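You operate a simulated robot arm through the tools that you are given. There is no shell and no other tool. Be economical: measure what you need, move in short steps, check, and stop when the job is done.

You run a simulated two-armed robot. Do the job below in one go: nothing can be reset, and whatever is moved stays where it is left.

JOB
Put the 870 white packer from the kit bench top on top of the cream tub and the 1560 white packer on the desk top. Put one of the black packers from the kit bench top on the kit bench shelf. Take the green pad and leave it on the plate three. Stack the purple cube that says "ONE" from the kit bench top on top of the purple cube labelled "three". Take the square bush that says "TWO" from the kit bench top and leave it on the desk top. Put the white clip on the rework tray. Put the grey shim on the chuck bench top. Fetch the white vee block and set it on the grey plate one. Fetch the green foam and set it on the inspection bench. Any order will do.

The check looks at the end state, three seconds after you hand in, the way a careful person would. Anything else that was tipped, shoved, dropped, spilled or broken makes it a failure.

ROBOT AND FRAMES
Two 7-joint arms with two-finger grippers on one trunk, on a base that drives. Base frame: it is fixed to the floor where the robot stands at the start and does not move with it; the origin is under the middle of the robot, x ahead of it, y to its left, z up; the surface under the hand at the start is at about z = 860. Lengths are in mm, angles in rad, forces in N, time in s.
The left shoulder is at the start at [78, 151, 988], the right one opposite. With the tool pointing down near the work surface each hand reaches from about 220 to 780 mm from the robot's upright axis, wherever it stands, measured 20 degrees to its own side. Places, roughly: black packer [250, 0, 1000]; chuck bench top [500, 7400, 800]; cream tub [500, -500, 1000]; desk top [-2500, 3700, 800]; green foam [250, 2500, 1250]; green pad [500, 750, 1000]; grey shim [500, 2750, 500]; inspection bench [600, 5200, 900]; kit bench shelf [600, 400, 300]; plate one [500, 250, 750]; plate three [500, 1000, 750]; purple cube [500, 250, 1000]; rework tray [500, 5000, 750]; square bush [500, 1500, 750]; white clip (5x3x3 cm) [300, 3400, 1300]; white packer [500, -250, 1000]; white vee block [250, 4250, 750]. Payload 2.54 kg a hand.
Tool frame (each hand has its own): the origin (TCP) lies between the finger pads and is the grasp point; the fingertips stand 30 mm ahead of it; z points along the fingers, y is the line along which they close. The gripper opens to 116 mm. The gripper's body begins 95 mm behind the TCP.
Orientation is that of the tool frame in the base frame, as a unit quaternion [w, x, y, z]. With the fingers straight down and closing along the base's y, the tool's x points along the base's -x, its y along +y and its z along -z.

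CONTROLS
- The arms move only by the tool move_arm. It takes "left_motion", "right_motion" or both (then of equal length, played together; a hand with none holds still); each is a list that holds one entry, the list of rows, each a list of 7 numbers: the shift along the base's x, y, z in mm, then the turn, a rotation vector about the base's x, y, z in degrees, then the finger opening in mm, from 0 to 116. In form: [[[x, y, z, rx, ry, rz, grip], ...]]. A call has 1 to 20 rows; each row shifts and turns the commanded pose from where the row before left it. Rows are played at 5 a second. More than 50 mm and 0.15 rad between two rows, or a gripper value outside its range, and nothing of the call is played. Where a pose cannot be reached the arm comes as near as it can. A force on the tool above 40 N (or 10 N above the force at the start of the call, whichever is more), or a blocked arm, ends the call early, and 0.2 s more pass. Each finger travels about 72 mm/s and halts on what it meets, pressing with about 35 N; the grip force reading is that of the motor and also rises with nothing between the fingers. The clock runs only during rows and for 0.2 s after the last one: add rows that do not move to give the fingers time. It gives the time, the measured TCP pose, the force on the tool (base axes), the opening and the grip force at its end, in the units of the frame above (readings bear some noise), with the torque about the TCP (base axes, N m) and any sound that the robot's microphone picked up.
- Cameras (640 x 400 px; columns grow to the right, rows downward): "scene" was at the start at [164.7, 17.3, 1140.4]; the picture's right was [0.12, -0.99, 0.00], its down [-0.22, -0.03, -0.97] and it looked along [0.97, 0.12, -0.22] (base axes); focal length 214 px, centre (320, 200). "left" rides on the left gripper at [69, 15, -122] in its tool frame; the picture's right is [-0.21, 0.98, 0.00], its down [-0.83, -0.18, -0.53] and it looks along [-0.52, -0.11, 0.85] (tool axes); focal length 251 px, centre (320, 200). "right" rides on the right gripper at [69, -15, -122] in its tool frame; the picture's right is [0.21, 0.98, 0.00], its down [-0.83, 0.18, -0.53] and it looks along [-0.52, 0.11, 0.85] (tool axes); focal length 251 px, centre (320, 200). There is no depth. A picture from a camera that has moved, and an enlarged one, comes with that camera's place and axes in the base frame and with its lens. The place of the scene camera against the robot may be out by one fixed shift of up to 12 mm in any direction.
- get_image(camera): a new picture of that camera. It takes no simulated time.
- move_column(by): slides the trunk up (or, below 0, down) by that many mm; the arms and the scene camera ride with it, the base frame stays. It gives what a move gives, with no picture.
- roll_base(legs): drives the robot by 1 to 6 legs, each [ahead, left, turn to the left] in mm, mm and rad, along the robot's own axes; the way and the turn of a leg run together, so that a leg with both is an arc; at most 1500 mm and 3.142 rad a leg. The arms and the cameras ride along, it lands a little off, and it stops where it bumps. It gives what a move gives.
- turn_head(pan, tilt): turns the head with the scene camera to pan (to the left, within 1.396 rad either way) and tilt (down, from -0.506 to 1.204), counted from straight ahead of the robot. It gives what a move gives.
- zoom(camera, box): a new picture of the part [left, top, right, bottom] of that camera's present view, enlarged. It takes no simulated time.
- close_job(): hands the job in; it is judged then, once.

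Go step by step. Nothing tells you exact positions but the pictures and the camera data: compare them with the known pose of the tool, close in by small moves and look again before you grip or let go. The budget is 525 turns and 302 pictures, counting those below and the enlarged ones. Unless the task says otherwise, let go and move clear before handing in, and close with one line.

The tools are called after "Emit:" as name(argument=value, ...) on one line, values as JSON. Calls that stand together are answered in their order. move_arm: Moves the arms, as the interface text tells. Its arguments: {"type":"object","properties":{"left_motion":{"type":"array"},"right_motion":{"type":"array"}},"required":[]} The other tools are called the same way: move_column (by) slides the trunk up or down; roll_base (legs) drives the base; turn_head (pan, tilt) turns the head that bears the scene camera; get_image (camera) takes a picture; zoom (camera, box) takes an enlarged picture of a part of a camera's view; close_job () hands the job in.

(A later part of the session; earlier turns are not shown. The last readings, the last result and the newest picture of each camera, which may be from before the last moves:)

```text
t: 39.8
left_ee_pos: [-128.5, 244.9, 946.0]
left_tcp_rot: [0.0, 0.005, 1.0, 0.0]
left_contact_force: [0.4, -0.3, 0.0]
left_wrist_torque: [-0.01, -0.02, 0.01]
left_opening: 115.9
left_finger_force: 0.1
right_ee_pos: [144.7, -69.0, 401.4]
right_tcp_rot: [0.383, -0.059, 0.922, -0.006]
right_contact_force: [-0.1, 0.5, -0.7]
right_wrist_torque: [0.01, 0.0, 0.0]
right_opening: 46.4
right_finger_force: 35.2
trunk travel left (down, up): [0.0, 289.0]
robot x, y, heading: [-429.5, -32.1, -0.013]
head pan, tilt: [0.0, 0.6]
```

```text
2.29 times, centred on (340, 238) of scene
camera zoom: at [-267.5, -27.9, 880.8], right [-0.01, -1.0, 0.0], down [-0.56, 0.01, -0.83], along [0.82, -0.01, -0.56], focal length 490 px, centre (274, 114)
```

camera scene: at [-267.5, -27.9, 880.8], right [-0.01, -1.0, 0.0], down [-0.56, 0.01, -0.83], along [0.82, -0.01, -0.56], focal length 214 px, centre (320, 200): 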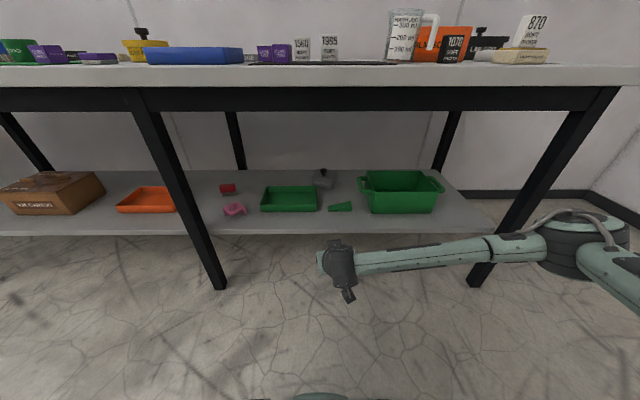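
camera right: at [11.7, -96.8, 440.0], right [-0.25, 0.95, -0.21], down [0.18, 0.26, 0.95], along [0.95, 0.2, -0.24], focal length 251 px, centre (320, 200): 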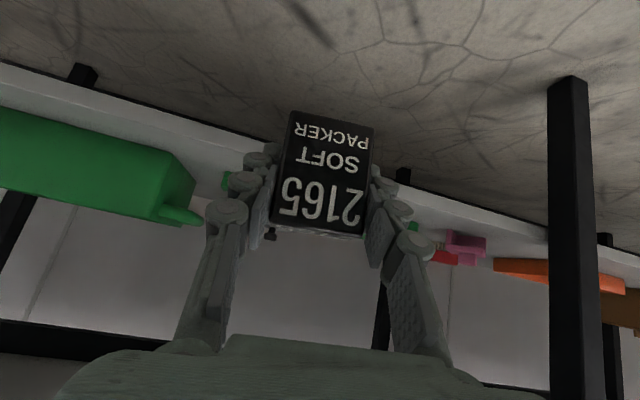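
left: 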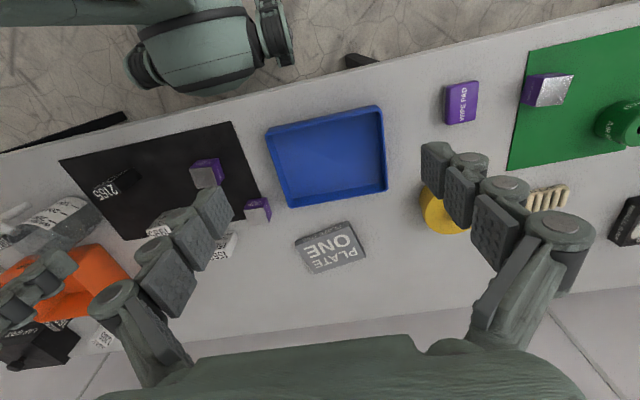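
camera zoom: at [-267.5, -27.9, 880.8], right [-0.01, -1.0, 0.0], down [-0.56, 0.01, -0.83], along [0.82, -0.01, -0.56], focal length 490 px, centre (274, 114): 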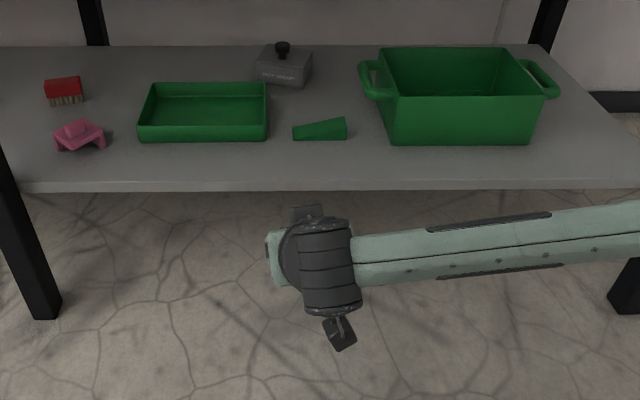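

Shelf top is around z≈318, with the tray front at x≈465, so (408,-70) is free. Driving forward under the bench top and extending the arm.

Emit:
roll_base(legs=[[190, 0, 0]])

Emit:
move_arm(right_motion=[[[25, 0, 0, 0, 0, 0, 36], [25, 0, 0, 0, 0, 0, 36], [23, 0, 0, 0, 0, 0, 36], [0, 0, 0, 0, 0, 0, 36]]])

Emit:
get_image(camera="right")

Emit:
turn_head(pan=0.0, tilt=0.8)

Emit:
get_image(camera="scene")

```text
t: 41.3
left_ee_pos: [61.5, 243.0, 943.7]
left_tcp_rot: [0.0, 0.005, 1.0, 0.001]
left_contact_force: [-1.6, -0.2, 0.7]
left_wrist_torque: [-0.02, 0.01, 0.01]
left_opening: 116.2
left_finger_force: 0.1
right_ee_pos: [334.7, -72.2, 401.6]
right_tcp_rot: [0.382, -0.06, 0.922, -0.005]
right_contact_force: [0.3, 0.2, -0.2]
right_wrist_torque: [-0.01, 0.0, -0.02]
right_opening: 46.3
right_finger_force: 35.0
trunk travel left (down, up): [0.0, 289.0]
robot x, y, heading: [-242.7, -37.1, -0.013]
head pan, tilt: [0.0, 0.6]
```

```text
t: 42.3
left_ee_pos: [61.1, 243.5, 945.1]
left_tcp_rot: [0.0, 0.006, 1.0, 0.001]
left_contact_force: [0.2, 0.1, -1.1]
left_wrist_torque: [0.02, 0.01, 0.02]
left_opening: 116.0
left_finger_force: 0.2
right_ee_pos: [406.8, -71.4, 400.3]
right_tcp_rot: [0.383, -0.06, 0.922, -0.005]
right_contact_force: [0.3, 0.6, -0.7]
right_wrist_torque: [-0.03, 0.03, 0.0]
right_opening: 46.0
right_finger_force: 35.2
trunk travel left (down, up): [0.0, 289.0]
robot x, y, heading: [-237.1, -32.2, -0.011]
head pan, tilt: [0.0, 0.6]
```

```text
266 pictures are left
camera right: at [273.5, -98.4, 440.3], right [-0.25, 0.95, -0.2], down [0.18, 0.26, 0.95], along [0.95, 0.2, -0.24], focal length 251 px, centre (320, 200)
```

right: 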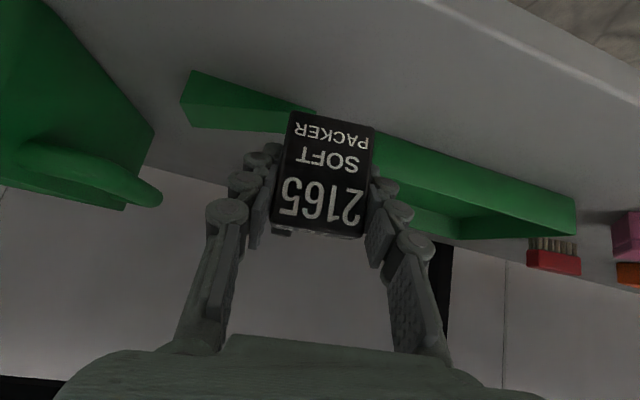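

```text
t: 43.0
left_ee_pos: [60.3, 242.2, 944.9]
left_tcp_rot: [0.0, 0.006, 1.0, 0.0]
left_contact_force: [-0.3, -0.8, -0.2]
left_wrist_torque: [0.04, -0.02, 0.0]
left_opening: 116.0
left_finger_force: 0.1
right_ee_pos: [405.9, -70.6, 400.8]
right_tcp_rot: [0.382, -0.06, 0.922, -0.006]
right_contact_force: [0.6, 0.2, -0.2]
right_wrist_torque: [-0.02, 0.02, 0.0]
right_opening: 46.3
right_finger_force: 34.8
trunk travel left (down, up): [0.0, 289.0]
robot x, y, heading: [-240.5, -36.1, -0.009]
head pan, tilt: [0.0, 0.799]
```

```text
265 pictures are left
camera scene: at [-85.4, -29.7, 863.9], right [-0.01, -1.0, 0.0], down [-0.72, 0.01, -0.7], along [0.7, -0.01, -0.72], focal length 214 px, centre (320, 200)
```

scene: 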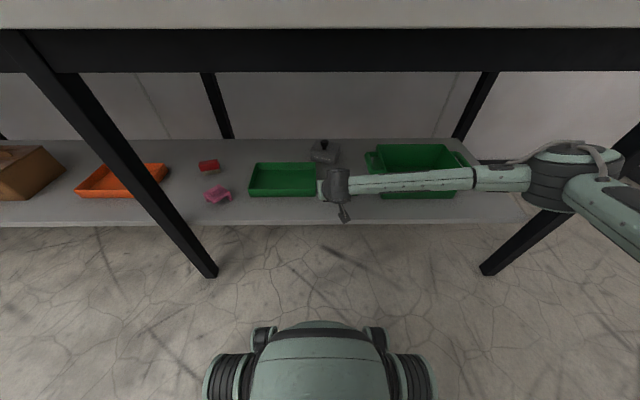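

Over the free spot; lowering slowly to feel the shelf.

Emit:
move_arm(right_motion=[[[0, 0, -15, 0, 0, 0, 36], [0, 0, -10, 0, 0, 0, 36], [0, 0, -5, 0, 0, 0, 36], [0, 0, -3, 0, 0, 0, 36], [0, 0, -3, 0, 0, 0, 36], [0, 0, -2, 0, 0, 0, 36]]])

Emit:
get_image(camera="right")

```text
t: 44.5
left_ee_pos: [60.8, 242.0, 944.7]
left_tcp_rot: [0.0, 0.005, 1.0, 0.001]
left_contact_force: [0.2, -0.4, -0.1]
left_wrist_torque: [0.0, 0.01, 0.0]
left_opening: 116.4
left_finger_force: 0.0
right_ee_pos: [407.7, -71.7, 363.1]
right_tcp_rot: [0.382, -0.06, 0.922, -0.006]
right_contact_force: [0.5, -0.1, -0.4]
right_wrist_torque: [-0.02, 0.01, 0.01]
right_opening: 46.3
right_finger_force: 34.9
trunk travel left (down, up): [0.0, 289.0]
robot x, y, heading: [-238.8, -29.0, -0.008]
head pan, tilt: [0.0, 0.799]
```

```text
264 pictures are left
camera right: at [274.1, -98.6, 402.9], right [-0.25, 0.94, -0.21], down [0.18, 0.26, 0.95], along [0.95, 0.2, -0.24], focal length 251 px, centre (320, 200)
```

right: 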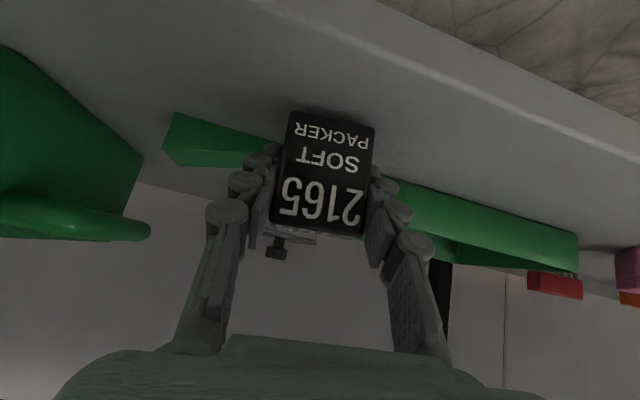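

No contact yet; continuing in small steps.

Emit:
move_arm(right_motion=[[[0, 0, -3, 0, 0, 0, 36], [0, 0, -3, 0, 0, 0, 36], [0, 0, -2, 0, 0, 0, 36], [0, 0, -2, 0, 0, 0, 36]]])

Emit:
get_image(camera="right")

```text
t: 45.5
left_ee_pos: [59.1, 241.8, 947.2]
left_tcp_rot: [0.002, 0.005, 1.0, -0.001]
left_contact_force: [0.5, 0.2, -0.4]
left_wrist_torque: [-0.02, 0.01, 0.02]
left_opening: 116.1
left_finger_force: 0.0
right_ee_pos: [409.6, -70.6, 358.4]
right_tcp_rot: [0.387, -0.06, 0.92, -0.004]
right_contact_force: [-6.8, -3.9, 26.4]
right_wrist_torque: [0.43, 0.56, 0.17]
right_opening: 46.5
right_finger_force: 35.2
trunk travel left (down, up): [0.0, 289.0]
robot x, y, heading: [-235.7, -35.0, -0.008]
head pan, tilt: [0.0, 0.799]
```

```text
263 pictures are left
camera right: at [275.6, -98.2, 396.4], right [-0.25, 0.95, -0.2], down [0.17, 0.25, 0.95], along [0.95, 0.2, -0.23], focal length 251 px, centre (320, 200)
```

right: 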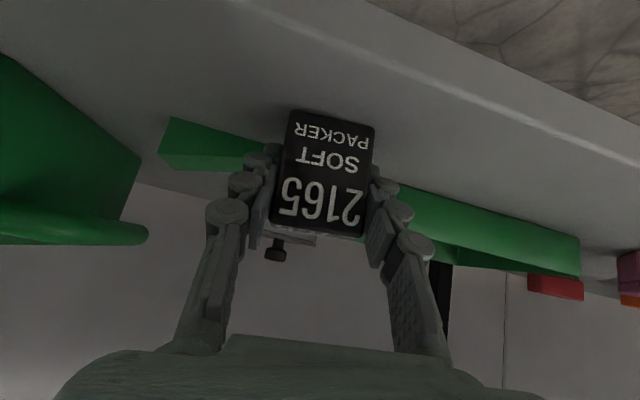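

Contact felt. Easing 2 mm, releasing and withdrawing back and up.

Emit:
move_arm(right_motion=[[[0, 0, 2, 0, 0, 0, 46], [0, 0, 0, 0, 0, 0, 65], [0, 0, 0, 0, 0, 0, 85], [0, 0, 0, 0, 0, 0, 90], [-20, 0, 20, 0, 0, 0, 90], [-25, 0, 25, 0, 0, 0, 90], [-30, 0, 20, 0, 0, 0, 90], [-30, 0, 10, 0, 0, 0, 90]]])

Emit:
get_image(camera="right")

Emit:
get_image(camera="scene")

```text
t: 47.2
left_ee_pos: [60.6, 242.6, 945.7]
left_tcp_rot: [0.0, 0.006, 1.0, -0.001]
left_contact_force: [-0.2, 0.1, -0.6]
left_wrist_torque: [0.04, 0.04, -0.02]
left_opening: 115.8
left_finger_force: 0.0
right_ee_pos: [303.7, -72.6, 430.7]
right_tcp_rot: [0.382, -0.059, 0.922, -0.006]
right_contact_force: [-1.0, -0.1, 0.7]
right_wrist_torque: [0.03, 0.01, 0.0]
right_opening: 90.2
right_finger_force: 0.0
trunk travel left (down, up): [0.0, 289.0]
robot x, y, heading: [-234.3, -36.5, -0.008]
head pan, tilt: [0.0, 0.799]
```

```text
262 pictures are left
camera right: at [168.8, -100.1, 470.3], right [-0.25, 0.95, -0.21], down [0.18, 0.26, 0.95], along [0.95, 0.2, -0.24], focal length 251 px, centre (320, 200)
```

right: 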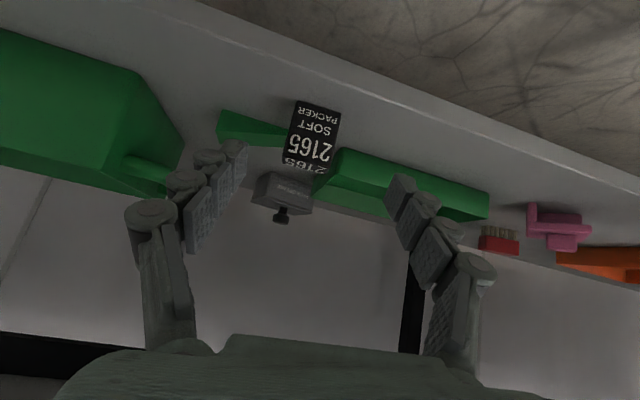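

```text
261 pictures are left
camera scene: at [-85.5, -29.7, 863.9], right [-0.01, -1.0, 0.0], down [-0.72, 0.01, -0.7], along [0.7, -0.01, -0.72], focal length 214 px, centre (320, 200)
```

scene: 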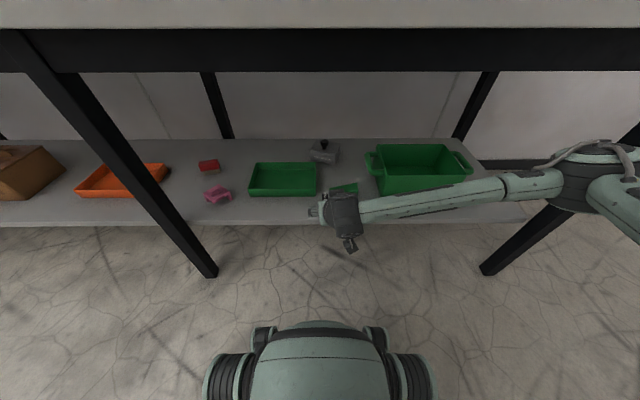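

The packer stands on the shelf. Backing out, raising trunk and arm, and restoring the hand to vertical.

Emit:
roll_base(legs=[[-190, 0, 0]])

Emit:
move_column(by=225)

Emit:
move_arm(right_motion=[[[0, 0, 45, 0, 0, -3, 116], [0, -5, 45, 0, 0, 0, 116], [0, -5, 45, 0, 0, 0, 116], [0, -5, 45, 0, 0, 0, 116], [0, -5, 45, 0, 0, 0, 116], [10, -5, 45, 0, 6.5, 0, 116], [10, -5, 45, 0, 6.5, 0, 116], [10, -5, 45, 0, 6.5, 0, 116], [10, -5, 30, 0, 6.5, 0, 116], [10, -5, 30, 0, 6.5, 0, 116], [10, -5, 0, 0, 6.5, 0, 116], [10, -5, 0, 0, 6, -5, 116], [0, 0, 0, 0, 0, 0, 116]]])

Emit:
turn_head(pan=0.3, tilt=0.5)

Emit:
get_image(camera="scene")

```text
t: 48.8
left_ee_pos: [-127.1, 244.7, 943.6]
left_tcp_rot: [0.001, 0.004, 1.0, 0.0]
left_contact_force: [0.4, -0.5, 0.3]
left_wrist_torque: [0.0, -0.01, 0.0]
left_opening: 116.0
left_finger_force: 0.1
right_ee_pos: [114.5, -71.5, 432.4]
right_tcp_rot: [0.383, -0.059, 0.922, -0.006]
right_contact_force: [-0.3, -1.4, -0.3]
right_wrist_torque: [0.02, -0.03, 0.01]
right_opening: 90.1
right_finger_force: 0.1
trunk travel left (down, up): [0.0, 289.0]
robot x, y, heading: [-425.6, -34.5, -0.009]
head pan, tilt: [0.0, 0.799]
```

```text
t: 51.2
left_ee_pos: [-125.1, 244.3, 1168.9]
left_tcp_rot: [0.0, 0.005, 1.0, 0.0]
left_contact_force: [0.3, 0.7, 0.3]
left_wrist_torque: [-0.01, 0.04, 0.01]
left_opening: 115.8
left_finger_force: 0.1
right_ee_pos: [115.2, -70.5, 656.4]
right_tcp_rot: [0.383, -0.059, 0.922, -0.005]
right_contact_force: [-0.3, -0.2, -0.4]
right_wrist_torque: [-0.01, 0.02, 0.0]
right_opening: 90.0
right_finger_force: 0.0
trunk travel left (down, up): [-225.0, 64.0]
robot x, y, heading: [-426.3, -33.3, -0.009]
head pan, tilt: [0.0, 0.799]
```

```text
t: 54.0
left_ee_pos: [-126.8, 244.1, 1169.7]
left_tcp_rot: [0.0, 0.005, 1.0, 0.0]
left_contact_force: [0.1, 1.0, 0.8]
left_wrist_torque: [-0.01, -0.03, -0.02]
left_opening: 115.9
left_finger_force: 0.0
right_ee_pos: [184.8, -125.6, 1076.6]
right_tcp_rot: [-0.001, 0.005, 1.0, -0.002]
right_contact_force: [0.5, -0.5, 0.2]
right_wrist_torque: [0.0, 0.01, 0.01]
right_opening: 116.0
right_finger_force: 0.1
trunk travel left (down, up): [-225.0, 64.0]
robot x, y, heading: [-427.5, -31.5, -0.009]
head pan, tilt: [0.0, 0.799]
```

```text
t: 54.8
left_ee_pos: [-126.6, 244.4, 1169.8]
left_tcp_rot: [0.0, 0.006, 1.0, 0.0]
left_contact_force: [0.4, -0.3, 0.1]
left_wrist_torque: [-0.01, 0.01, 0.01]
left_opening: 115.9
left_finger_force: 0.0
right_ee_pos: [184.1, -125.1, 1075.8]
right_tcp_rot: [0.0, 0.005, 1.0, -0.002]
right_contact_force: [0.5, 0.5, 0.0]
right_wrist_torque: [-0.02, 0.05, 0.03]
right_opening: 115.8
right_finger_force: 0.0
trunk travel left (down, up): [-225.0, 64.0]
robot x, y, heading: [-425.5, -32.9, -0.01]
head pan, tilt: [0.3, 0.499]
```

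```text
260 pictures are left
camera scene: at [-266.6, -1.1, 1114.8], right [0.29, -0.96, 0.0], down [-0.46, -0.14, -0.88], along [0.84, 0.25, -0.48], focal length 214 px, centre (320, 200)
```

scene: 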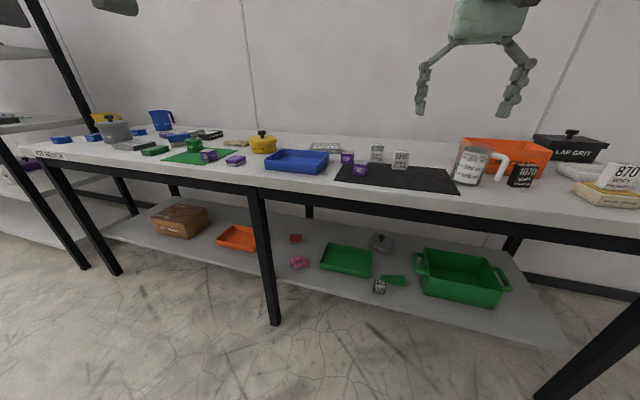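

Everything is in place. Driving forward and left so 1560 suits the right hand and cube ONE the left.

Emit:
roll_base(legs=[[400, 110, 0.01]])

Emit:
move_arm(left_motion=[[[0, 30, -10, 0, 0, 0, 116], [0, 30, -10, 0, 0, 0, 116], [0, 0, 0, 0, 0, 0, 116], [0, 0, 0, 0, 0, 0, 116], [0, 0, 0, 0, 0, 0, 116]]])

Emit:
get_image(camera="right")

Emit:
turn_head(pan=0.0, tilt=0.7)

Emit:
get_image(camera="scene")

```text
t: 57.3
left_ee_pos: [269.4, 350.9, 1169.4]
left_tcp_rot: [0.0, -0.001, 1.0, 0.0]
left_contact_force: [1.0, 0.3, -0.5]
left_wrist_torque: [-0.02, 0.02, -0.01]
left_opening: 116.1
left_finger_force: 0.0
right_ee_pos: [584.7, -14.5, 1075.5]
right_tcp_rot: [-0.001, -0.001, 1.0, -0.002]
right_contact_force: [-0.2, -0.3, 0.0]
right_wrist_torque: [-0.04, -0.01, -0.02]
right_opening: 116.2
right_finger_force: 0.0
trunk travel left (down, up): [-225.0, 64.0]
robot x, y, heading: [-25.0, 70.8, -0.001]
head pan, tilt: [0.3, 0.499]
```

```text
t: 58.5
left_ee_pos: [268.6, 413.9, 1151.5]
left_tcp_rot: [0.0, -0.001, 1.0, 0.0]
left_contact_force: [-0.5, -0.9, -0.2]
left_wrist_torque: [0.01, 0.02, 0.01]
left_opening: 115.9
left_finger_force: 0.0
right_ee_pos: [584.7, -13.1, 1075.7]
right_tcp_rot: [0.0, -0.001, 1.0, -0.003]
right_contact_force: [0.0, -0.1, -0.5]
right_wrist_torque: [0.0, 0.0, 0.0]
right_opening: 115.6
right_finger_force: 0.0
trunk travel left (down, up): [-225.0, 64.0]
robot x, y, heading: [-27.1, 71.9, 0.007]
head pan, tilt: [0.3, 0.499]
```

```text
259 pictures are left
camera right: at [515.4, -28.8, 1198.3], right [-0.22, 0.98, -0.01], down [0.83, 0.19, 0.53], along [0.52, 0.11, -0.85], focal length 251 px, centre (320, 200)
```

right: 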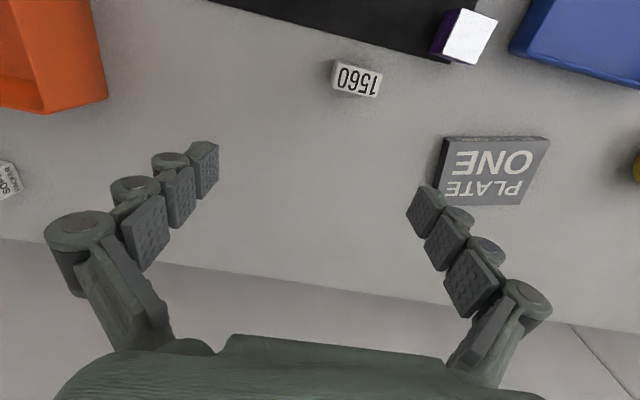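

```text
t: 59.3
left_ee_pos: [269.2, 413.7, 1152.0]
left_tcp_rot: [0.001, -0.002, 1.0, -0.001]
left_contact_force: [0.0, -0.5, 0.8]
left_wrist_torque: [-0.03, -0.02, -0.02]
left_opening: 115.9
left_finger_force: 0.0
right_ee_pos: [584.3, -14.8, 1074.9]
right_tcp_rot: [0.0, 0.0, 1.0, -0.002]
right_contact_force: [-1.2, 0.2, 0.6]
right_wrist_torque: [-0.03, 0.01, 0.01]
right_opening: 115.8
right_finger_force: 0.0
trunk travel left (down, up): [-225.0, 64.0]
robot x, y, heading: [-27.3, 70.5, -0.0]
head pan, tilt: [0.0, 0.7]
```

```text
258 pictures are left
camera scene: at [130.4, 78.0, 1097.2], right [0.0, -1.0, 0.0], down [-0.64, 0.0, -0.77], along [0.77, 0.0, -0.64], focal length 214 px, centre (320, 200)
```

scene: 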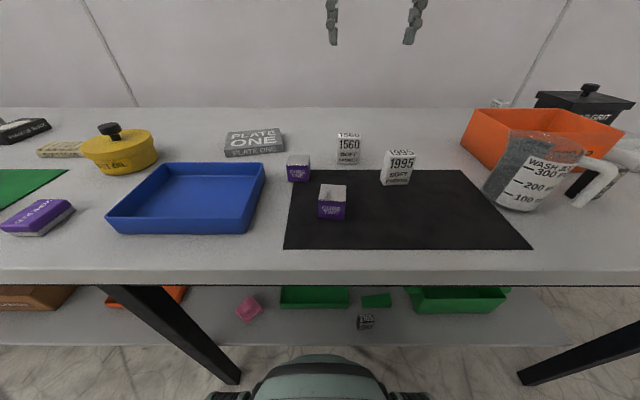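

1560 is at about (538,13), unrotated. Descending with fingers at 90 mm, gripping and lifting.

Emit:
move_arm(right_motion=[[[-23, 14, -30, 0, 0, 0, 90], [-23, 14, -30, 0, 0, 0, 90], [0, 0, -40, 0, 0, 0, 90], [0, 0, 0, 0, 0, 0, 90]]])

Emit:
get_image(camera="right")

```text
t: 60.3
left_ee_pos: [269.7, 412.1, 1151.0]
left_tcp_rot: [0.0, -0.002, 1.0, 0.0]
left_contact_force: [-0.9, 0.4, -0.7]
left_wrist_torque: [-0.02, -0.02, -0.02]
left_opening: 116.2
left_finger_force: 0.1
right_ee_pos: [539.5, 14.4, 975.6]
right_tcp_rot: [0.0, -0.001, 1.0, -0.004]
right_contact_force: [0.3, -0.6, -1.3]
right_wrist_torque: [0.01, 0.01, 0.04]
right_opening: 90.2
right_finger_force: 0.1
trunk travel left (down, up): [-225.0, 64.0]
robot x, y, heading: [-25.4, 71.7, 0.0]
head pan, tilt: [0.0, 0.7]
```

```text
257 pictures are left
camera right: at [469.5, 0.3, 1097.9], right [-0.22, 0.98, -0.01], down [0.83, 0.19, 0.53], along [0.52, 0.11, -0.85], focal length 251 px, centre (320, 200)
```

right: 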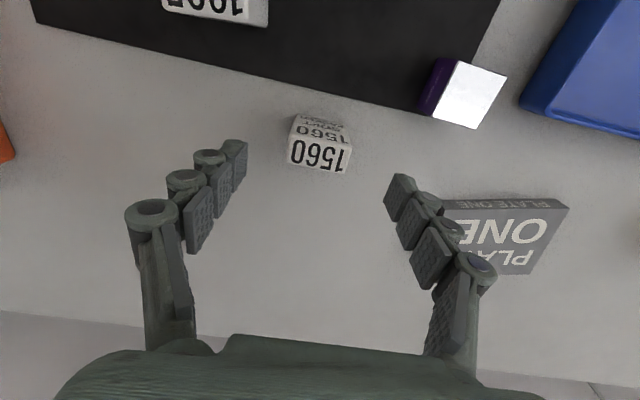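

Aligned. Descend and grip.

Emit:
move_arm(right_motion=[[[0, 0, -40, 0, 0, 0, 90], [0, 0, -36, 0, 0, 0, 90], [0, 0, 0, 0, 0, 0, 60], [0, 0, 0, 0, 0, 0, 36], [0, 0, 0, 0, 0, 0, 36], [0, 0, 0, 0, 0, 0, 36], [0, 0, 20, 0, 0, 0, 36], [0, 0, 40, 0, 0, 0, 36], [0, 0, 45, 0, 0, 0, 36], [-20, -20, 40, 0, 0, 0, 36], [-30, -30, 20, 0, 0, 0, 36], [-30, -30, 20, 0, 0, 0, 36]]])

Emit:
get_image(camera="right")

Emit:
get_image(camera="left")

```text
t: 62.9
left_ee_pos: [267.3, 412.5, 1151.2]
left_tcp_rot: [0.0, -0.001, 1.0, 0.0]
left_contact_force: [-1.2, 0.1, 0.0]
left_wrist_torque: [0.03, -0.04, -0.02]
left_opening: 116.1
left_finger_force: 0.2
right_ee_pos: [458.3, -65.4, 1085.5]
right_tcp_rot: [0.0, -0.001, 1.0, -0.002]
right_contact_force: [0.0, -0.7, 0.1]
right_wrist_torque: [0.01, -0.02, -0.01]
right_opening: 47.0
right_finger_force: 34.7
trunk travel left (down, up): [-225.0, 64.0]
robot x, y, heading: [-27.5, 68.2, 0.002]
head pan, tilt: [0.0, 0.7]
```

```text
256 pictures are left
camera right: at [389.0, -80.3, 1207.6], right [-0.22, 0.98, -0.01], down [0.83, 0.19, 0.53], along [0.52, 0.11, -0.85], focal length 251 px, centre (320, 200)
```

right: 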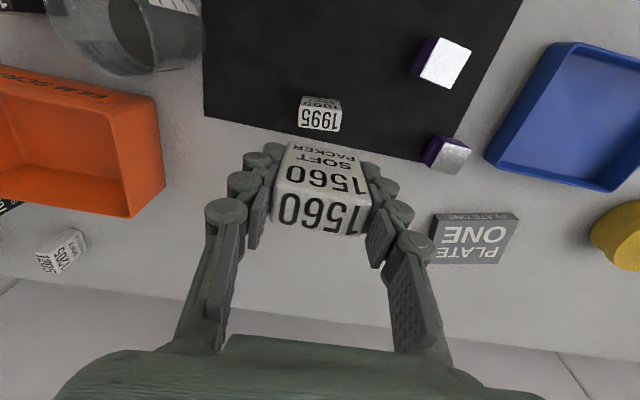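

```text
255 pictures are left
camera left: at [197.5, 428.1, 1273.3], right [0.21, 0.98, 0.0], down [0.83, -0.18, 0.53], along [0.52, -0.11, -0.84], focal length 251 px, centre (320, 200)
```

left: 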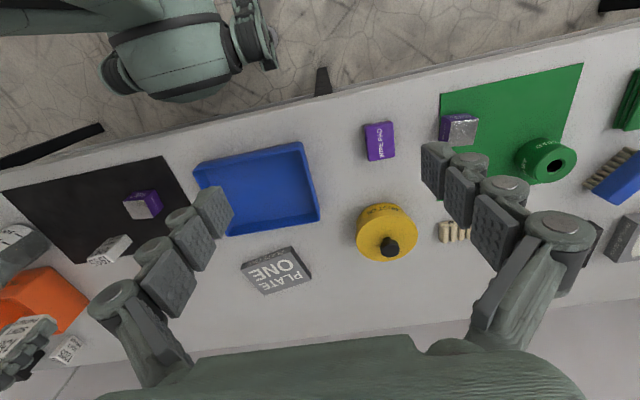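

1560 held. Moving the right hand aside and bringing the left hand above cube ONE near (474,114).

Emit:
move_arm(left_motion=[[[26, -36, -15, 0, 0, 0, 116], [26, -36, -15, 0, 0, 0, 116], [26, -36, -15, 0, 0, 0, 116], [26, -36, -15, 0, 0, 0, 116], [26, -36, -15, 0, 0, 0, 116], [26, -36, -15, 0, 0, 0, 116], [26, -36, -15, 0, 0, 0, 116], [25, -36, -15, 0, 0, 0, 116], [0, -10, 0, 0, 0, 0, 116]]], right_motion=[[[0, -25, 0, 0, 0, 0, 36], [0, -25, 0, 0, 0, 0, 36], [0, -25, 0, 0, 0, 0, 36], [0, -25, 0, 0, 0, 0, 36], [0, 0, 0, 0, 0, 0, 36], [0, 0, 0, 0, 0, 0, 36], [0, 0, 0, 0, 0, 0, 36], [0, 0, 0, 0, 0, 0, 36], [0, 0, 0, 0, 0, 0, 36]]])

Emit:
get_image(camera="left")

```text
t: 64.9
left_ee_pos: [443.4, 180.4, 1041.5]
left_tcp_rot: [0.0, -0.001, 1.0, -0.001]
left_contact_force: [0.7, -0.4, 1.0]
left_wrist_torque: [-0.04, 0.02, 0.02]
left_opening: 116.1
left_finger_force: 0.1
left hand out of reach, approached as far as the arm can: row 7, 8, 9
right_ee_pos: [459.2, -167.1, 1083.6]
right_tcp_rot: [0.0, -0.001, 1.0, -0.002]
right_contact_force: [-0.9, 0.1, -0.3]
right_wrist_torque: [0.01, 0.02, 0.04]
right_opening: 46.7
right_finger_force: 34.9
trunk travel left (down, up): [-225.0, 64.0]
robot x, y, heading: [-24.8, 74.0, 0.004]
head pan, tilt: [0.0, 0.7]
```

```text
254 pictures are left
camera left: at [373.1, 195.7, 1163.4], right [0.21, 0.98, 0.0], down [0.83, -0.18, 0.53], along [0.52, -0.11, -0.85], focal length 251 px, centre (320, 200)
```

left: 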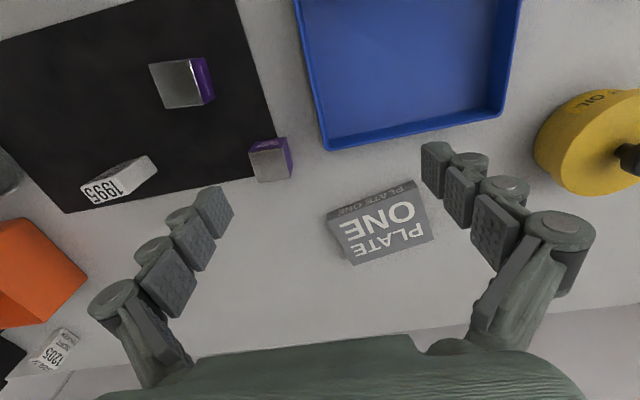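

The left arm can't cross that far in; I'll drive right 150 mm so the cube lies on the left side.

Emit:
roll_base(legs=[[0, -150, 0]])

Emit:
move_arm(left_motion=[[[0, 5, 0, 0, 0, 0, 116], [0, 0, 0, 0, 0, 0, 116]]])

```text
t: 67.0
left_ee_pos: [444.3, 30.8, 1041.7]
left_tcp_rot: [-0.001, 0.0, 1.0, 0.0]
left_contact_force: [0.1, 0.4, 0.1]
left_wrist_torque: [0.02, -0.02, -0.01]
left_opening: 116.0
left_finger_force: 0.0
right_ee_pos: [457.3, -317.1, 1084.7]
right_tcp_rot: [0.0, 0.0, 1.0, -0.002]
right_contact_force: [0.6, 0.7, -1.1]
right_wrist_torque: [-0.01, -0.02, -0.02]
right_opening: 46.7
right_finger_force: 35.3
trunk travel left (down, up): [-225.0, 64.0]
robot x, y, heading: [-23.8, -78.4, 0.003]
head pan, tilt: [0.0, 0.7]
```

```text
t: 67.6
left_ee_pos: [444.7, 34.8, 1041.1]
left_tcp_rot: [-0.001, 0.0, 1.0, 0.0]
left_contact_force: [-0.2, 0.2, 0.2]
left_wrist_torque: [-0.03, -0.03, -0.03]
left_opening: 115.7
left_finger_force: 0.1
right_ee_pos: [457.8, -318.1, 1084.4]
right_tcp_rot: [0.0, 0.0, 1.0, -0.003]
right_contact_force: [0.2, 0.8, -0.8]
right_wrist_torque: [0.03, 0.02, 0.04]
right_opening: 46.6
right_finger_force: 35.8
trunk travel left (down, up): [-225.0, 64.0]
robot x, y, heading: [-25.5, -73.3, -0.002]
head pan, tilt: [0.0, 0.7]
```

Commands continue from the actual pose. Moving over cube ONE.

Emit:
move_arm(left_motion=[[[11, 27, -17, 0, 0, 0, 100], [11, 27, -17, 0, 0, 0, 100], [11, 27, -17, 0, 0, 0, 100], [0, 0, 0, 0, 0, 0, 100]]])

Emit:
get_image(camera="left")

```text
t: 68.6
left_ee_pos: [476.0, 117.8, 990.6]
left_tcp_rot: [0.001, 0.0, 1.0, 0.0]
left_contact_force: [-0.1, 0.5, 0.6]
left_wrist_torque: [0.03, -0.03, 0.02]
left_opening: 100.0
left_finger_force: 0.0
right_ee_pos: [458.0, -316.8, 1084.5]
right_tcp_rot: [0.0, 0.0, 1.0, -0.003]
right_contact_force: [-1.0, -0.7, -1.4]
right_wrist_torque: [0.01, 0.01, 0.0]
right_opening: 46.6
right_finger_force: 34.9
trunk travel left (down, up): [-225.0, 64.0]
robot x, y, heading: [-27.9, -79.9, -0.001]
head pan, tilt: [0.0, 0.7]
```

```text
253 pictures are left
camera left: at [404.9, 133.1, 1112.5], right [0.22, 0.98, 0.0], down [0.83, -0.18, 0.53], along [0.52, -0.12, -0.84], focal length 251 px, centre (320, 200)
```

left: 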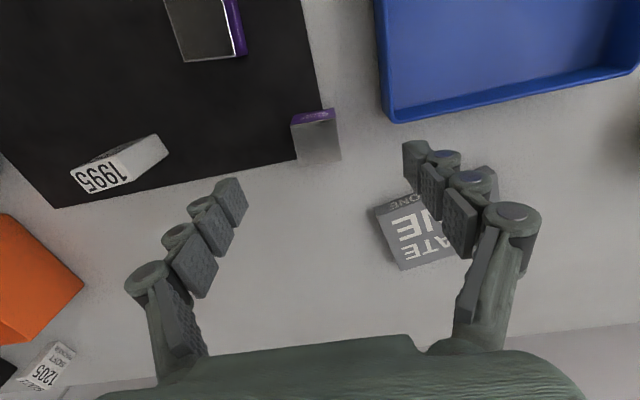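

Cube ONE centre (475,113), yaw about -6°, ~40 mm. Aligning and gripping it low.

Emit:
move_arm(left_motion=[[[0, -5, -30, 0, 0, -6, 100], [0, 0, -35, 0, 0, 0, 100], [0, 0, -30, 0, 0, 0, 100], [0, 0, 0, 0, 0, 0, 60], [0, 0, 0, 0, 0, 0, 30], [0, 0, 0, 0, 0, 0, 28], [0, 0, 0, 0, 0, 0, 28], [0, 0, 20, 0, 0, 0, 28], [0, 0, 40, 0, 0, 0, 28]]])

Emit:
get_image(camera="left")

```text
t: 70.6
left_ee_pos: [477.3, 110.7, 956.4]
left_tcp_rot: [0.0, 0.053, 0.999, 0.0]
left_contact_force: [0.3, -0.7, 0.1]
left_wrist_torque: [-0.01, -0.02, 0.01]
left_opening: 29.2
left_finger_force: 0.1
right_ee_pos: [457.3, -317.5, 1084.3]
right_tcp_rot: [-0.001, 0.001, 1.0, -0.003]
right_contact_force: [0.4, 0.2, -0.6]
right_wrist_torque: [-0.04, 0.05, 0.03]
right_opening: 46.7
right_finger_force: 35.2
trunk travel left (down, up): [-225.0, 64.0]
robot x, y, heading: [-26.1, -75.5, 0.001]
head pan, tilt: [0.0, 0.7]
```

```text
252 pictures are left
camera left: at [409.0, 134.1, 1078.5], right [0.32, 0.95, 0.0], down [0.8, -0.27, 0.53], along [0.51, -0.17, -0.85], focal length 251 px, centre (320, 200)
```

left: 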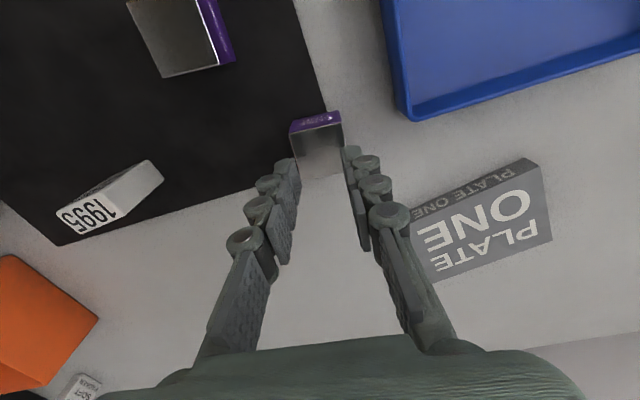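

The fingers closed to 29 mm without holding; the cube seems still on the bench. Zooming to check before retrying.

Emit:
zoom(camera="left", box=[220, 80, 420, 205])

Emit:
zoom(camera="scene", box=[180, 120, 380, 245])

```text
3.20 times, centred on (320, 142) of left
camera zoom: at [409.0, 134.1, 1078.5], right [0.32, 0.95, 0.0], down [0.8, -0.27, 0.53], along [0.51, -0.17, -0.85], focal length 805 px, centre (320, 384)
```

zoom: 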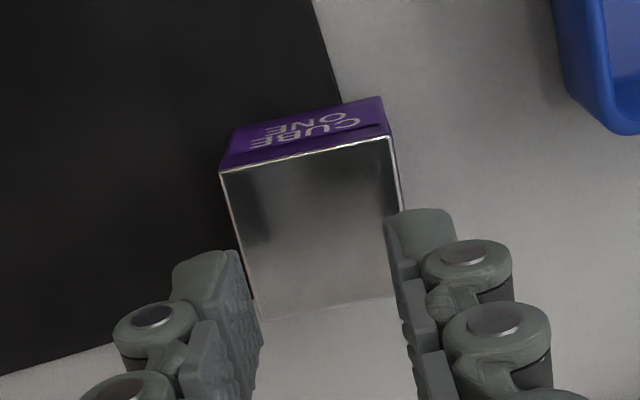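

```text
3.20 times, centred on (280, 182) of scene
camera zoom: at [130.3, -71.0, 1097.2], right [0.0, -1.0, 0.0], down [-0.64, 0.0, -0.77], along [0.77, 0.0, -0.64], focal length 686 px, centre (448, 256)
```

zoom: 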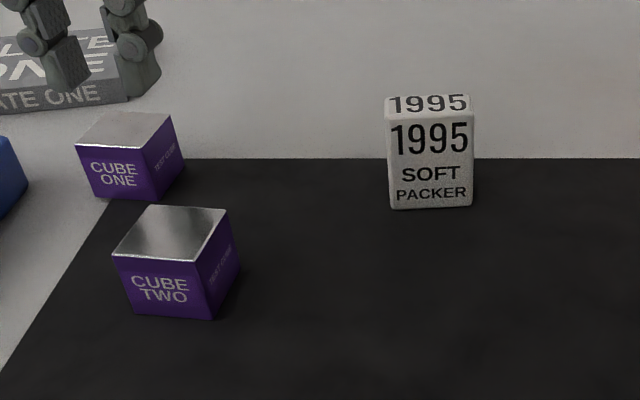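

It likely slipped because the fingers had no time to press. Retrying with more closing time, checking before lifting.

Emit:
move_arm(left_motion=[[[0, 0, 0, 0, 0, 0, 80], [0, 0, 0, 0, 0, 0, 90], [0, 0, -30, 0, 0, 0, 90], [0, 0, -32, 0, 0, 0, 90], [0, 0, 0, 0, 0, 0, 60], [0, 0, 0, 0, 0, 0, 28], [0, 0, 0, 0, 0, 0, 28], [0, 0, 0, 0, 0, 0, 28], [0, 0, 0, 0, 0, 0, 28], [0, 0, 0, 0, 0, 0, 28]]])

```text
t: 72.8
left_ee_pos: [478.0, 111.2, 895.1]
left_tcp_rot: [-0.001, 0.052, 0.999, -0.001]
left_contact_force: [0.2, -0.3, 0.5]
left_wrist_torque: [-0.04, -0.01, -0.02]
left_opening: 39.4
left_finger_force: 34.7
right_ee_pos: [457.5, -316.7, 1085.5]
right_tcp_rot: [-0.001, 0.0, 1.0, -0.002]
right_contact_force: [1.3, 0.7, -1.2]
right_wrist_torque: [-0.02, 0.0, 0.01]
right_opening: 46.7
right_finger_force: 34.8
trunk travel left (down, up): [-225.0, 64.0]
robot x, y, heading: [-24.2, -75.8, 0.001]
head pan, tilt: [0.0, 0.7]
```

Gripped at 39 mm with full force. Lifting.

Emit:
move_arm(left_motion=[[[0, 0, 10, 0, 0, 0, 28], [0, 0, 20, 0, 0, 0, 28], [0, 0, 30, 0, 0, 0, 28], [0, 0, 0, 0, 0, 0, 28]]])

Emit:
get_image(camera="left")

```text
t: 73.8
left_ee_pos: [479.6, 113.2, 955.1]
left_tcp_rot: [-0.001, 0.053, 0.999, 0.001]
left_contact_force: [-0.2, 0.1, -4.6]
left_wrist_torque: [0.0, -0.02, 0.0]
left_opening: 39.4
left_finger_force: 35.3
right_ee_pos: [458.4, -316.3, 1085.8]
right_tcp_rot: [-0.001, 0.0, 1.0, -0.004]
right_contact_force: [0.7, 0.0, -0.3]
right_wrist_torque: [0.01, 0.02, -0.02]
right_opening: 46.8
right_finger_force: 34.9
trunk travel left (down, up): [-225.0, 64.0]
robot x, y, heading: [-23.3, -74.2, 0.001]
head pan, tilt: [0.0, 0.7]
```

```text
249 pictures are left
camera left: at [409.9, 135.3, 1075.4], right [0.32, 0.95, 0.0], down [0.8, -0.27, 0.53], along [0.51, -0.17, -0.85], focal length 251 px, centre (320, 200)
```

left: 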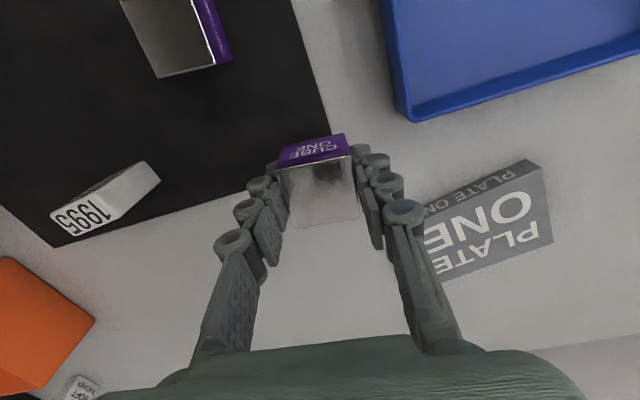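

Cube ONE is held (~0.46 kg). Lifting high, backing up to clear the bench leg and driving left toward the purple cube on the green mat near (348,612).

Emit:
move_arm(left_motion=[[[0, 0, 40, 0, 0, 0, 28], [0, 0, 40, 0, 0, 0, 28], [0, 0, 40, 0, 0, 0, 28], [0, 0, 20, 0, 0, 0, 28], [0, 0, 0, 0, 0, 0, 28]]])

Emit:
roll_base(legs=[[-110, 0, 0], [0, 500, 0]])

Emit:
turn_head(pan=0.3, tilt=0.6)

Emit:
get_image(camera="scene")

Emit:
get_image(camera="left")

```text
t: 75.0
left_ee_pos: [478.6, 111.5, 1092.8]
left_tcp_rot: [0.0, 0.052, 0.999, 0.0]
left_contact_force: [0.8, 0.2, -4.2]
left_wrist_torque: [0.03, 0.0, -0.01]
left_opening: 39.2
left_finger_force: 34.7
right_ee_pos: [457.7, -316.7, 1085.1]
right_tcp_rot: [0.0, 0.0, 1.0, -0.003]
right_contact_force: [-0.3, -0.1, -1.7]
right_wrist_torque: [-0.01, 0.02, 0.01]
right_opening: 46.5
right_finger_force: 34.8
trunk travel left (down, up): [-225.0, 64.0]
robot x, y, heading: [-26.6, -78.0, -0.001]
head pan, tilt: [0.0, 0.7]
```

```text
t: 81.2
left_ee_pos: [369.7, 618.3, 1092.3]
left_tcp_rot: [0.0, 0.055, 0.998, 0.0]
left_contact_force: [0.7, -0.3, -4.4]
left_wrist_torque: [0.03, -0.01, 0.0]
left_opening: 39.3
left_finger_force: 34.7
right_ee_pos: [347.3, 190.0, 1084.5]
right_tcp_rot: [-0.002, 0.004, 1.0, -0.003]
right_contact_force: [-0.3, -0.8, -0.9]
right_wrist_torque: [0.01, -0.03, 0.03]
right_opening: 46.8
right_finger_force: 34.9
trunk travel left (down, up): [-225.0, 64.0]
robot x, y, heading: [-133.7, 433.8, -0.004]
head pan, tilt: [0.0, 0.7]
```

```text
t: 82.0
left_ee_pos: [369.5, 618.7, 1092.4]
left_tcp_rot: [0.0, 0.055, 0.998, 0.0]
left_contact_force: [-0.1, -0.9, -4.7]
left_wrist_torque: [0.01, 0.02, -0.02]
left_opening: 39.1
left_finger_force: 35.2
right_ee_pos: [347.3, 190.3, 1084.0]
right_tcp_rot: [-0.001, 0.004, 1.0, -0.003]
right_contact_force: [-0.1, 0.2, -1.1]
right_wrist_torque: [-0.01, 0.01, -0.03]
right_opening: 46.3
right_finger_force: 34.8
trunk travel left (down, up): [-225.0, 64.0]
robot x, y, heading: [-136.3, 434.9, -0.005]
head pan, tilt: [0.3, 0.6]
```

```text
248 pictures are left
camera scene: at [21.3, 464.2, 1105.7], right [0.29, -0.96, 0.0], down [-0.54, -0.16, -0.82], along [0.79, 0.24, -0.57], focal length 214 px, centre (320, 200)
```

scene: 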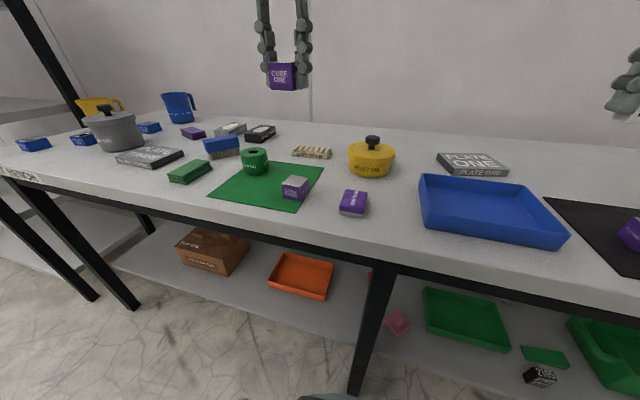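

```text
247 pictures are left
camera left: at [300.9, 641.5, 1213.9], right [0.32, 0.95, 0.0], down [0.8, -0.27, 0.53], along [0.51, -0.17, -0.85], focal length 251 px, centre (320, 200)
```

left: 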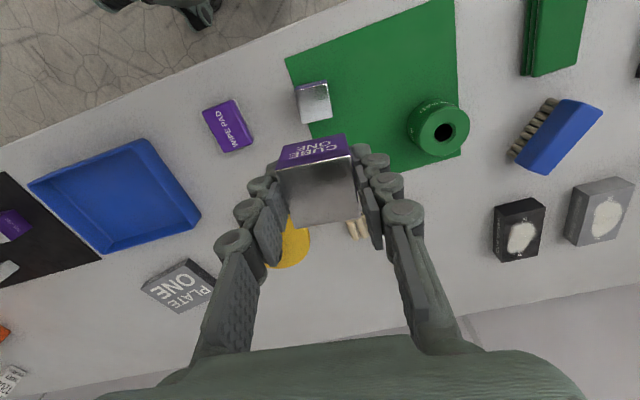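

Emit:
zoom(camera="scene", box=[160, 110, 380, 248])

Emit:
zoom(camera="scene", box=[0, 80, 220, 218])

Emit:
zoom(camera="left", box=[240, 40, 400, 140])

```text
2.90 times, centred on (270, 179) of scene
camera zoom: at [21.3, 464.2, 1105.7], right [0.29, -0.96, 0.0], down [-0.54, -0.16, -0.82], along [0.79, 0.24, -0.57], focal length 622 px, centre (465, 261)
```

zoom: 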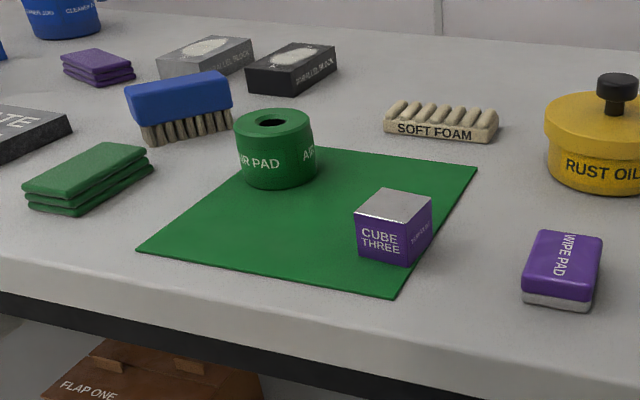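

```text
2.90 times, centred on (110, 149) of scene
camera zoom: at [21.3, 464.2, 1105.7], right [0.29, -0.96, 0.0], down [-0.54, -0.16, -0.82], along [0.79, 0.24, -0.57], focal length 622 px, centre (929, 348)
```

zoom: 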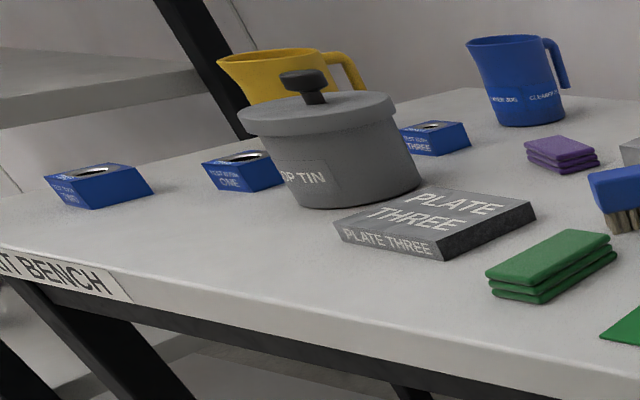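

```text
4.00 times, centred on (320, 90) of left
camera zoom: at [300.9, 641.5, 1213.9], right [0.32, 0.95, 0.0], down [0.8, -0.27, 0.53], along [0.51, -0.17, -0.85], focal length 1006 px, centre (320, 640)
```

zoom: 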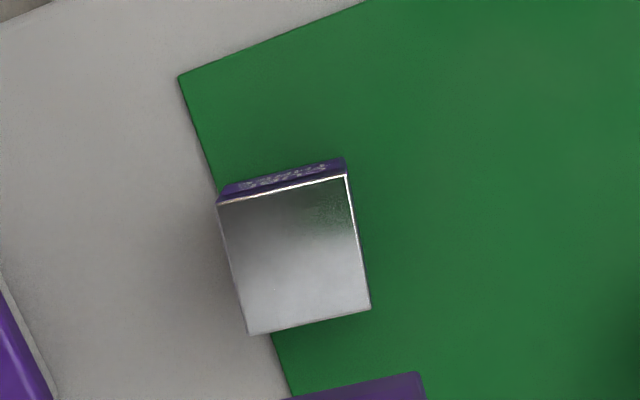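

Cube THREE at about (359,615), yaw matches the held cube. Moving over it, stopping slightly above. (The green "AIR PAD" roll at (437,756) is the green pad; PLATE THREE is beyond.)

Emit:
move_arm(left_motion=[[[-4, -2, -35, 0, 0, 0, 28], [-4, -2, -35, 0, 0, 0, 28], [0, 0, -35, 0, 0, 0, 28], [0, 0, -30, 0, 0, -1, 28], [0, 0, 0, 0, 0, 0, 28]]])

Emit:
get_image(camera="left")

Emit:
zoom(camera="scene", box=[220, 130, 380, 230])

```text
t: 83.2
left_ee_pos: [361.7, 614.5, 956.0]
left_tcp_rot: [0.0, 0.064, 0.998, 0.0]
left_contact_force: [0.7, 0.7, -4.3]
left_wrist_torque: [0.0, 0.0, -0.02]
left_opening: 39.6
left_finger_force: 35.0
right_ee_pos: [346.8, 190.2, 1083.7]
right_tcp_rot: [-0.001, 0.004, 1.0, -0.003]
right_contact_force: [0.2, -0.1, -0.7]
right_wrist_torque: [0.01, -0.01, 0.0]
right_opening: 46.9
right_finger_force: 35.0
trunk travel left (down, up): [-225.0, 64.0]
robot x, y, heading: [-135.6, 431.9, -0.009]
head pan, tilt: [0.3, 0.6]
```

```text
243 pictures are left
camera left: at [294.2, 639.1, 1079.2], right [0.34, 0.94, 0.0], down [0.8, -0.29, 0.53], along [0.5, -0.18, -0.85], focal length 251 px, centre (320, 200)
```

left: 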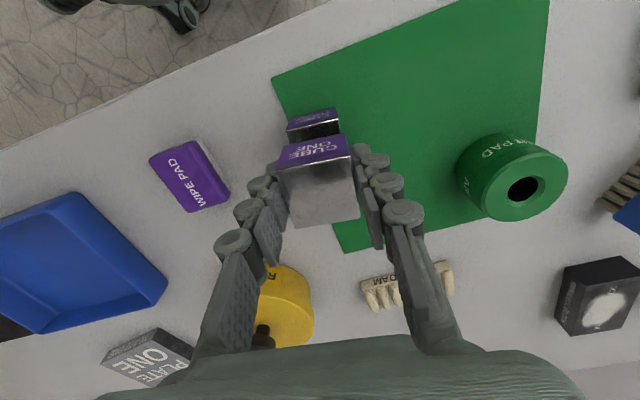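

```text
4.00 times, centred on (300, 180) of scene
camera zoom: at [21.2, 464.2, 1105.7], right [0.29, -0.96, 0.0], down [-0.54, -0.16, -0.82], along [0.79, 0.24, -0.57], focal length 858 px, centre (400, 280)
```

zoom: 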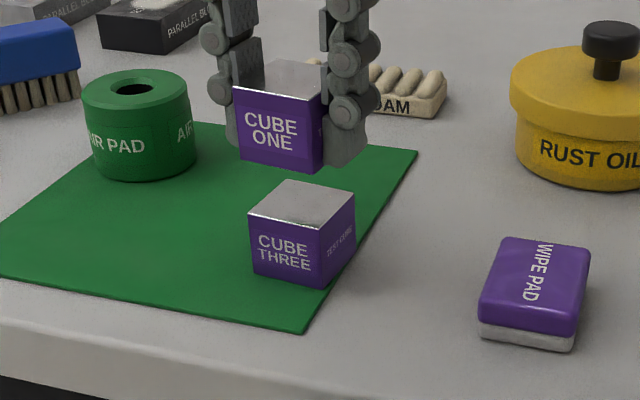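

Alignment checks out from the hand camera. Lowering until contact.

Emit:
move_arm(left_motion=[[[0, 0.5, -10, 0, 0, 0, 28], [0, 0, -6, 0, 0, 0, 28], [0, 0, -2, 0, 0, 0, 28], [0, 0, -2, 0, 0, 0, 28]]])

Emit:
zoom(camera="scene", box=[240, 130, 360, 205])

```text
t: 84.2
left_ee_pos: [361.6, 614.6, 936.7]
left_tcp_rot: [0.0, 0.065, 0.998, -0.001]
left_contact_force: [-1.1, 1.5, -5.6]
left_wrist_torque: [-0.02, -0.03, -0.01]
left_opening: 39.5
left_finger_force: 34.6
right_ee_pos: [347.3, 191.6, 1084.0]
right_tcp_rot: [-0.001, 0.004, 1.0, -0.003]
right_contact_force: [0.5, 0.6, -0.9]
right_wrist_torque: [-0.01, 0.01, 0.03]
right_opening: 46.7
right_finger_force: 34.9
trunk travel left (down, up): [-225.0, 64.0]
robot x, y, heading: [-132.6, 432.4, -0.005]
head pan, tilt: [0.3, 0.6]
```

```text
5.33 times, centred on (300, 168) of scene
camera zoom: at [21.3, 464.2, 1105.7], right [0.29, -0.96, 0.0], down [-0.54, -0.16, -0.82], along [0.79, 0.24, -0.57], focal length 1144 px, centre (427, 373)
```

zoom: 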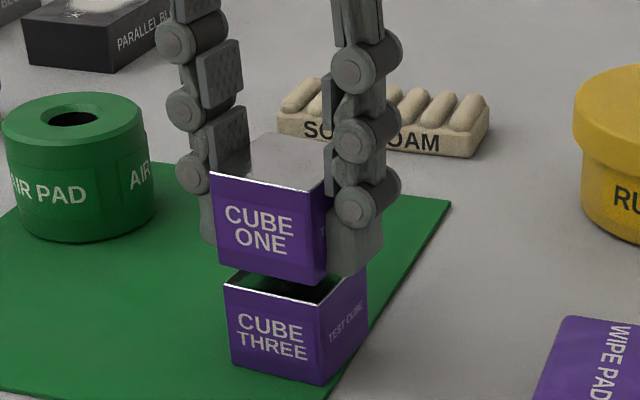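

About 8 mm gap remains; continuing down in small steps.

Emit:
move_arm(left_motion=[[[0, -1.5, -3, 0, 0, 0, 28], [0, 0, -2, 0, 0, 0, 28], [0, 0, -1, 0, 0, 0, 28]]])

Emit:
zoom(camera="scene", box=[240, 130, 360, 205])

```text
t: 85.0
left_ee_pos: [360.8, 613.9, 931.1]
left_tcp_rot: [0.0, 0.064, 0.998, -0.001]
left_contact_force: [-0.3, -0.7, -4.6]
left_wrist_torque: [-0.03, 0.02, 0.03]
left_opening: 39.1
left_finger_force: 35.0
right_ee_pos: [347.4, 189.9, 1084.0]
right_tcp_rot: [-0.001, 0.003, 1.0, -0.002]
right_contact_force: [-0.1, 0.4, -0.5]
right_wrist_torque: [0.01, -0.02, -0.01]
right_opening: 46.6
right_finger_force: 35.0
trunk travel left (down, up): [-225.0, 64.0]
robot x, y, heading: [-136.0, 435.1, -0.012]
head pan, tilt: [0.3, 0.6]
```

```text
5.33 times, centred on (300, 168) of scene
camera zoom: at [21.3, 464.2, 1105.7], right [0.29, -0.96, 0.0], down [-0.54, -0.16, -0.82], along [0.79, 0.24, -0.57], focal length 1144 px, centre (427, 373)
```

zoom: 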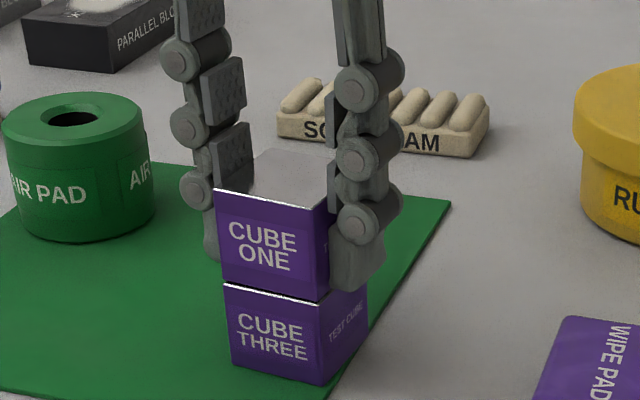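

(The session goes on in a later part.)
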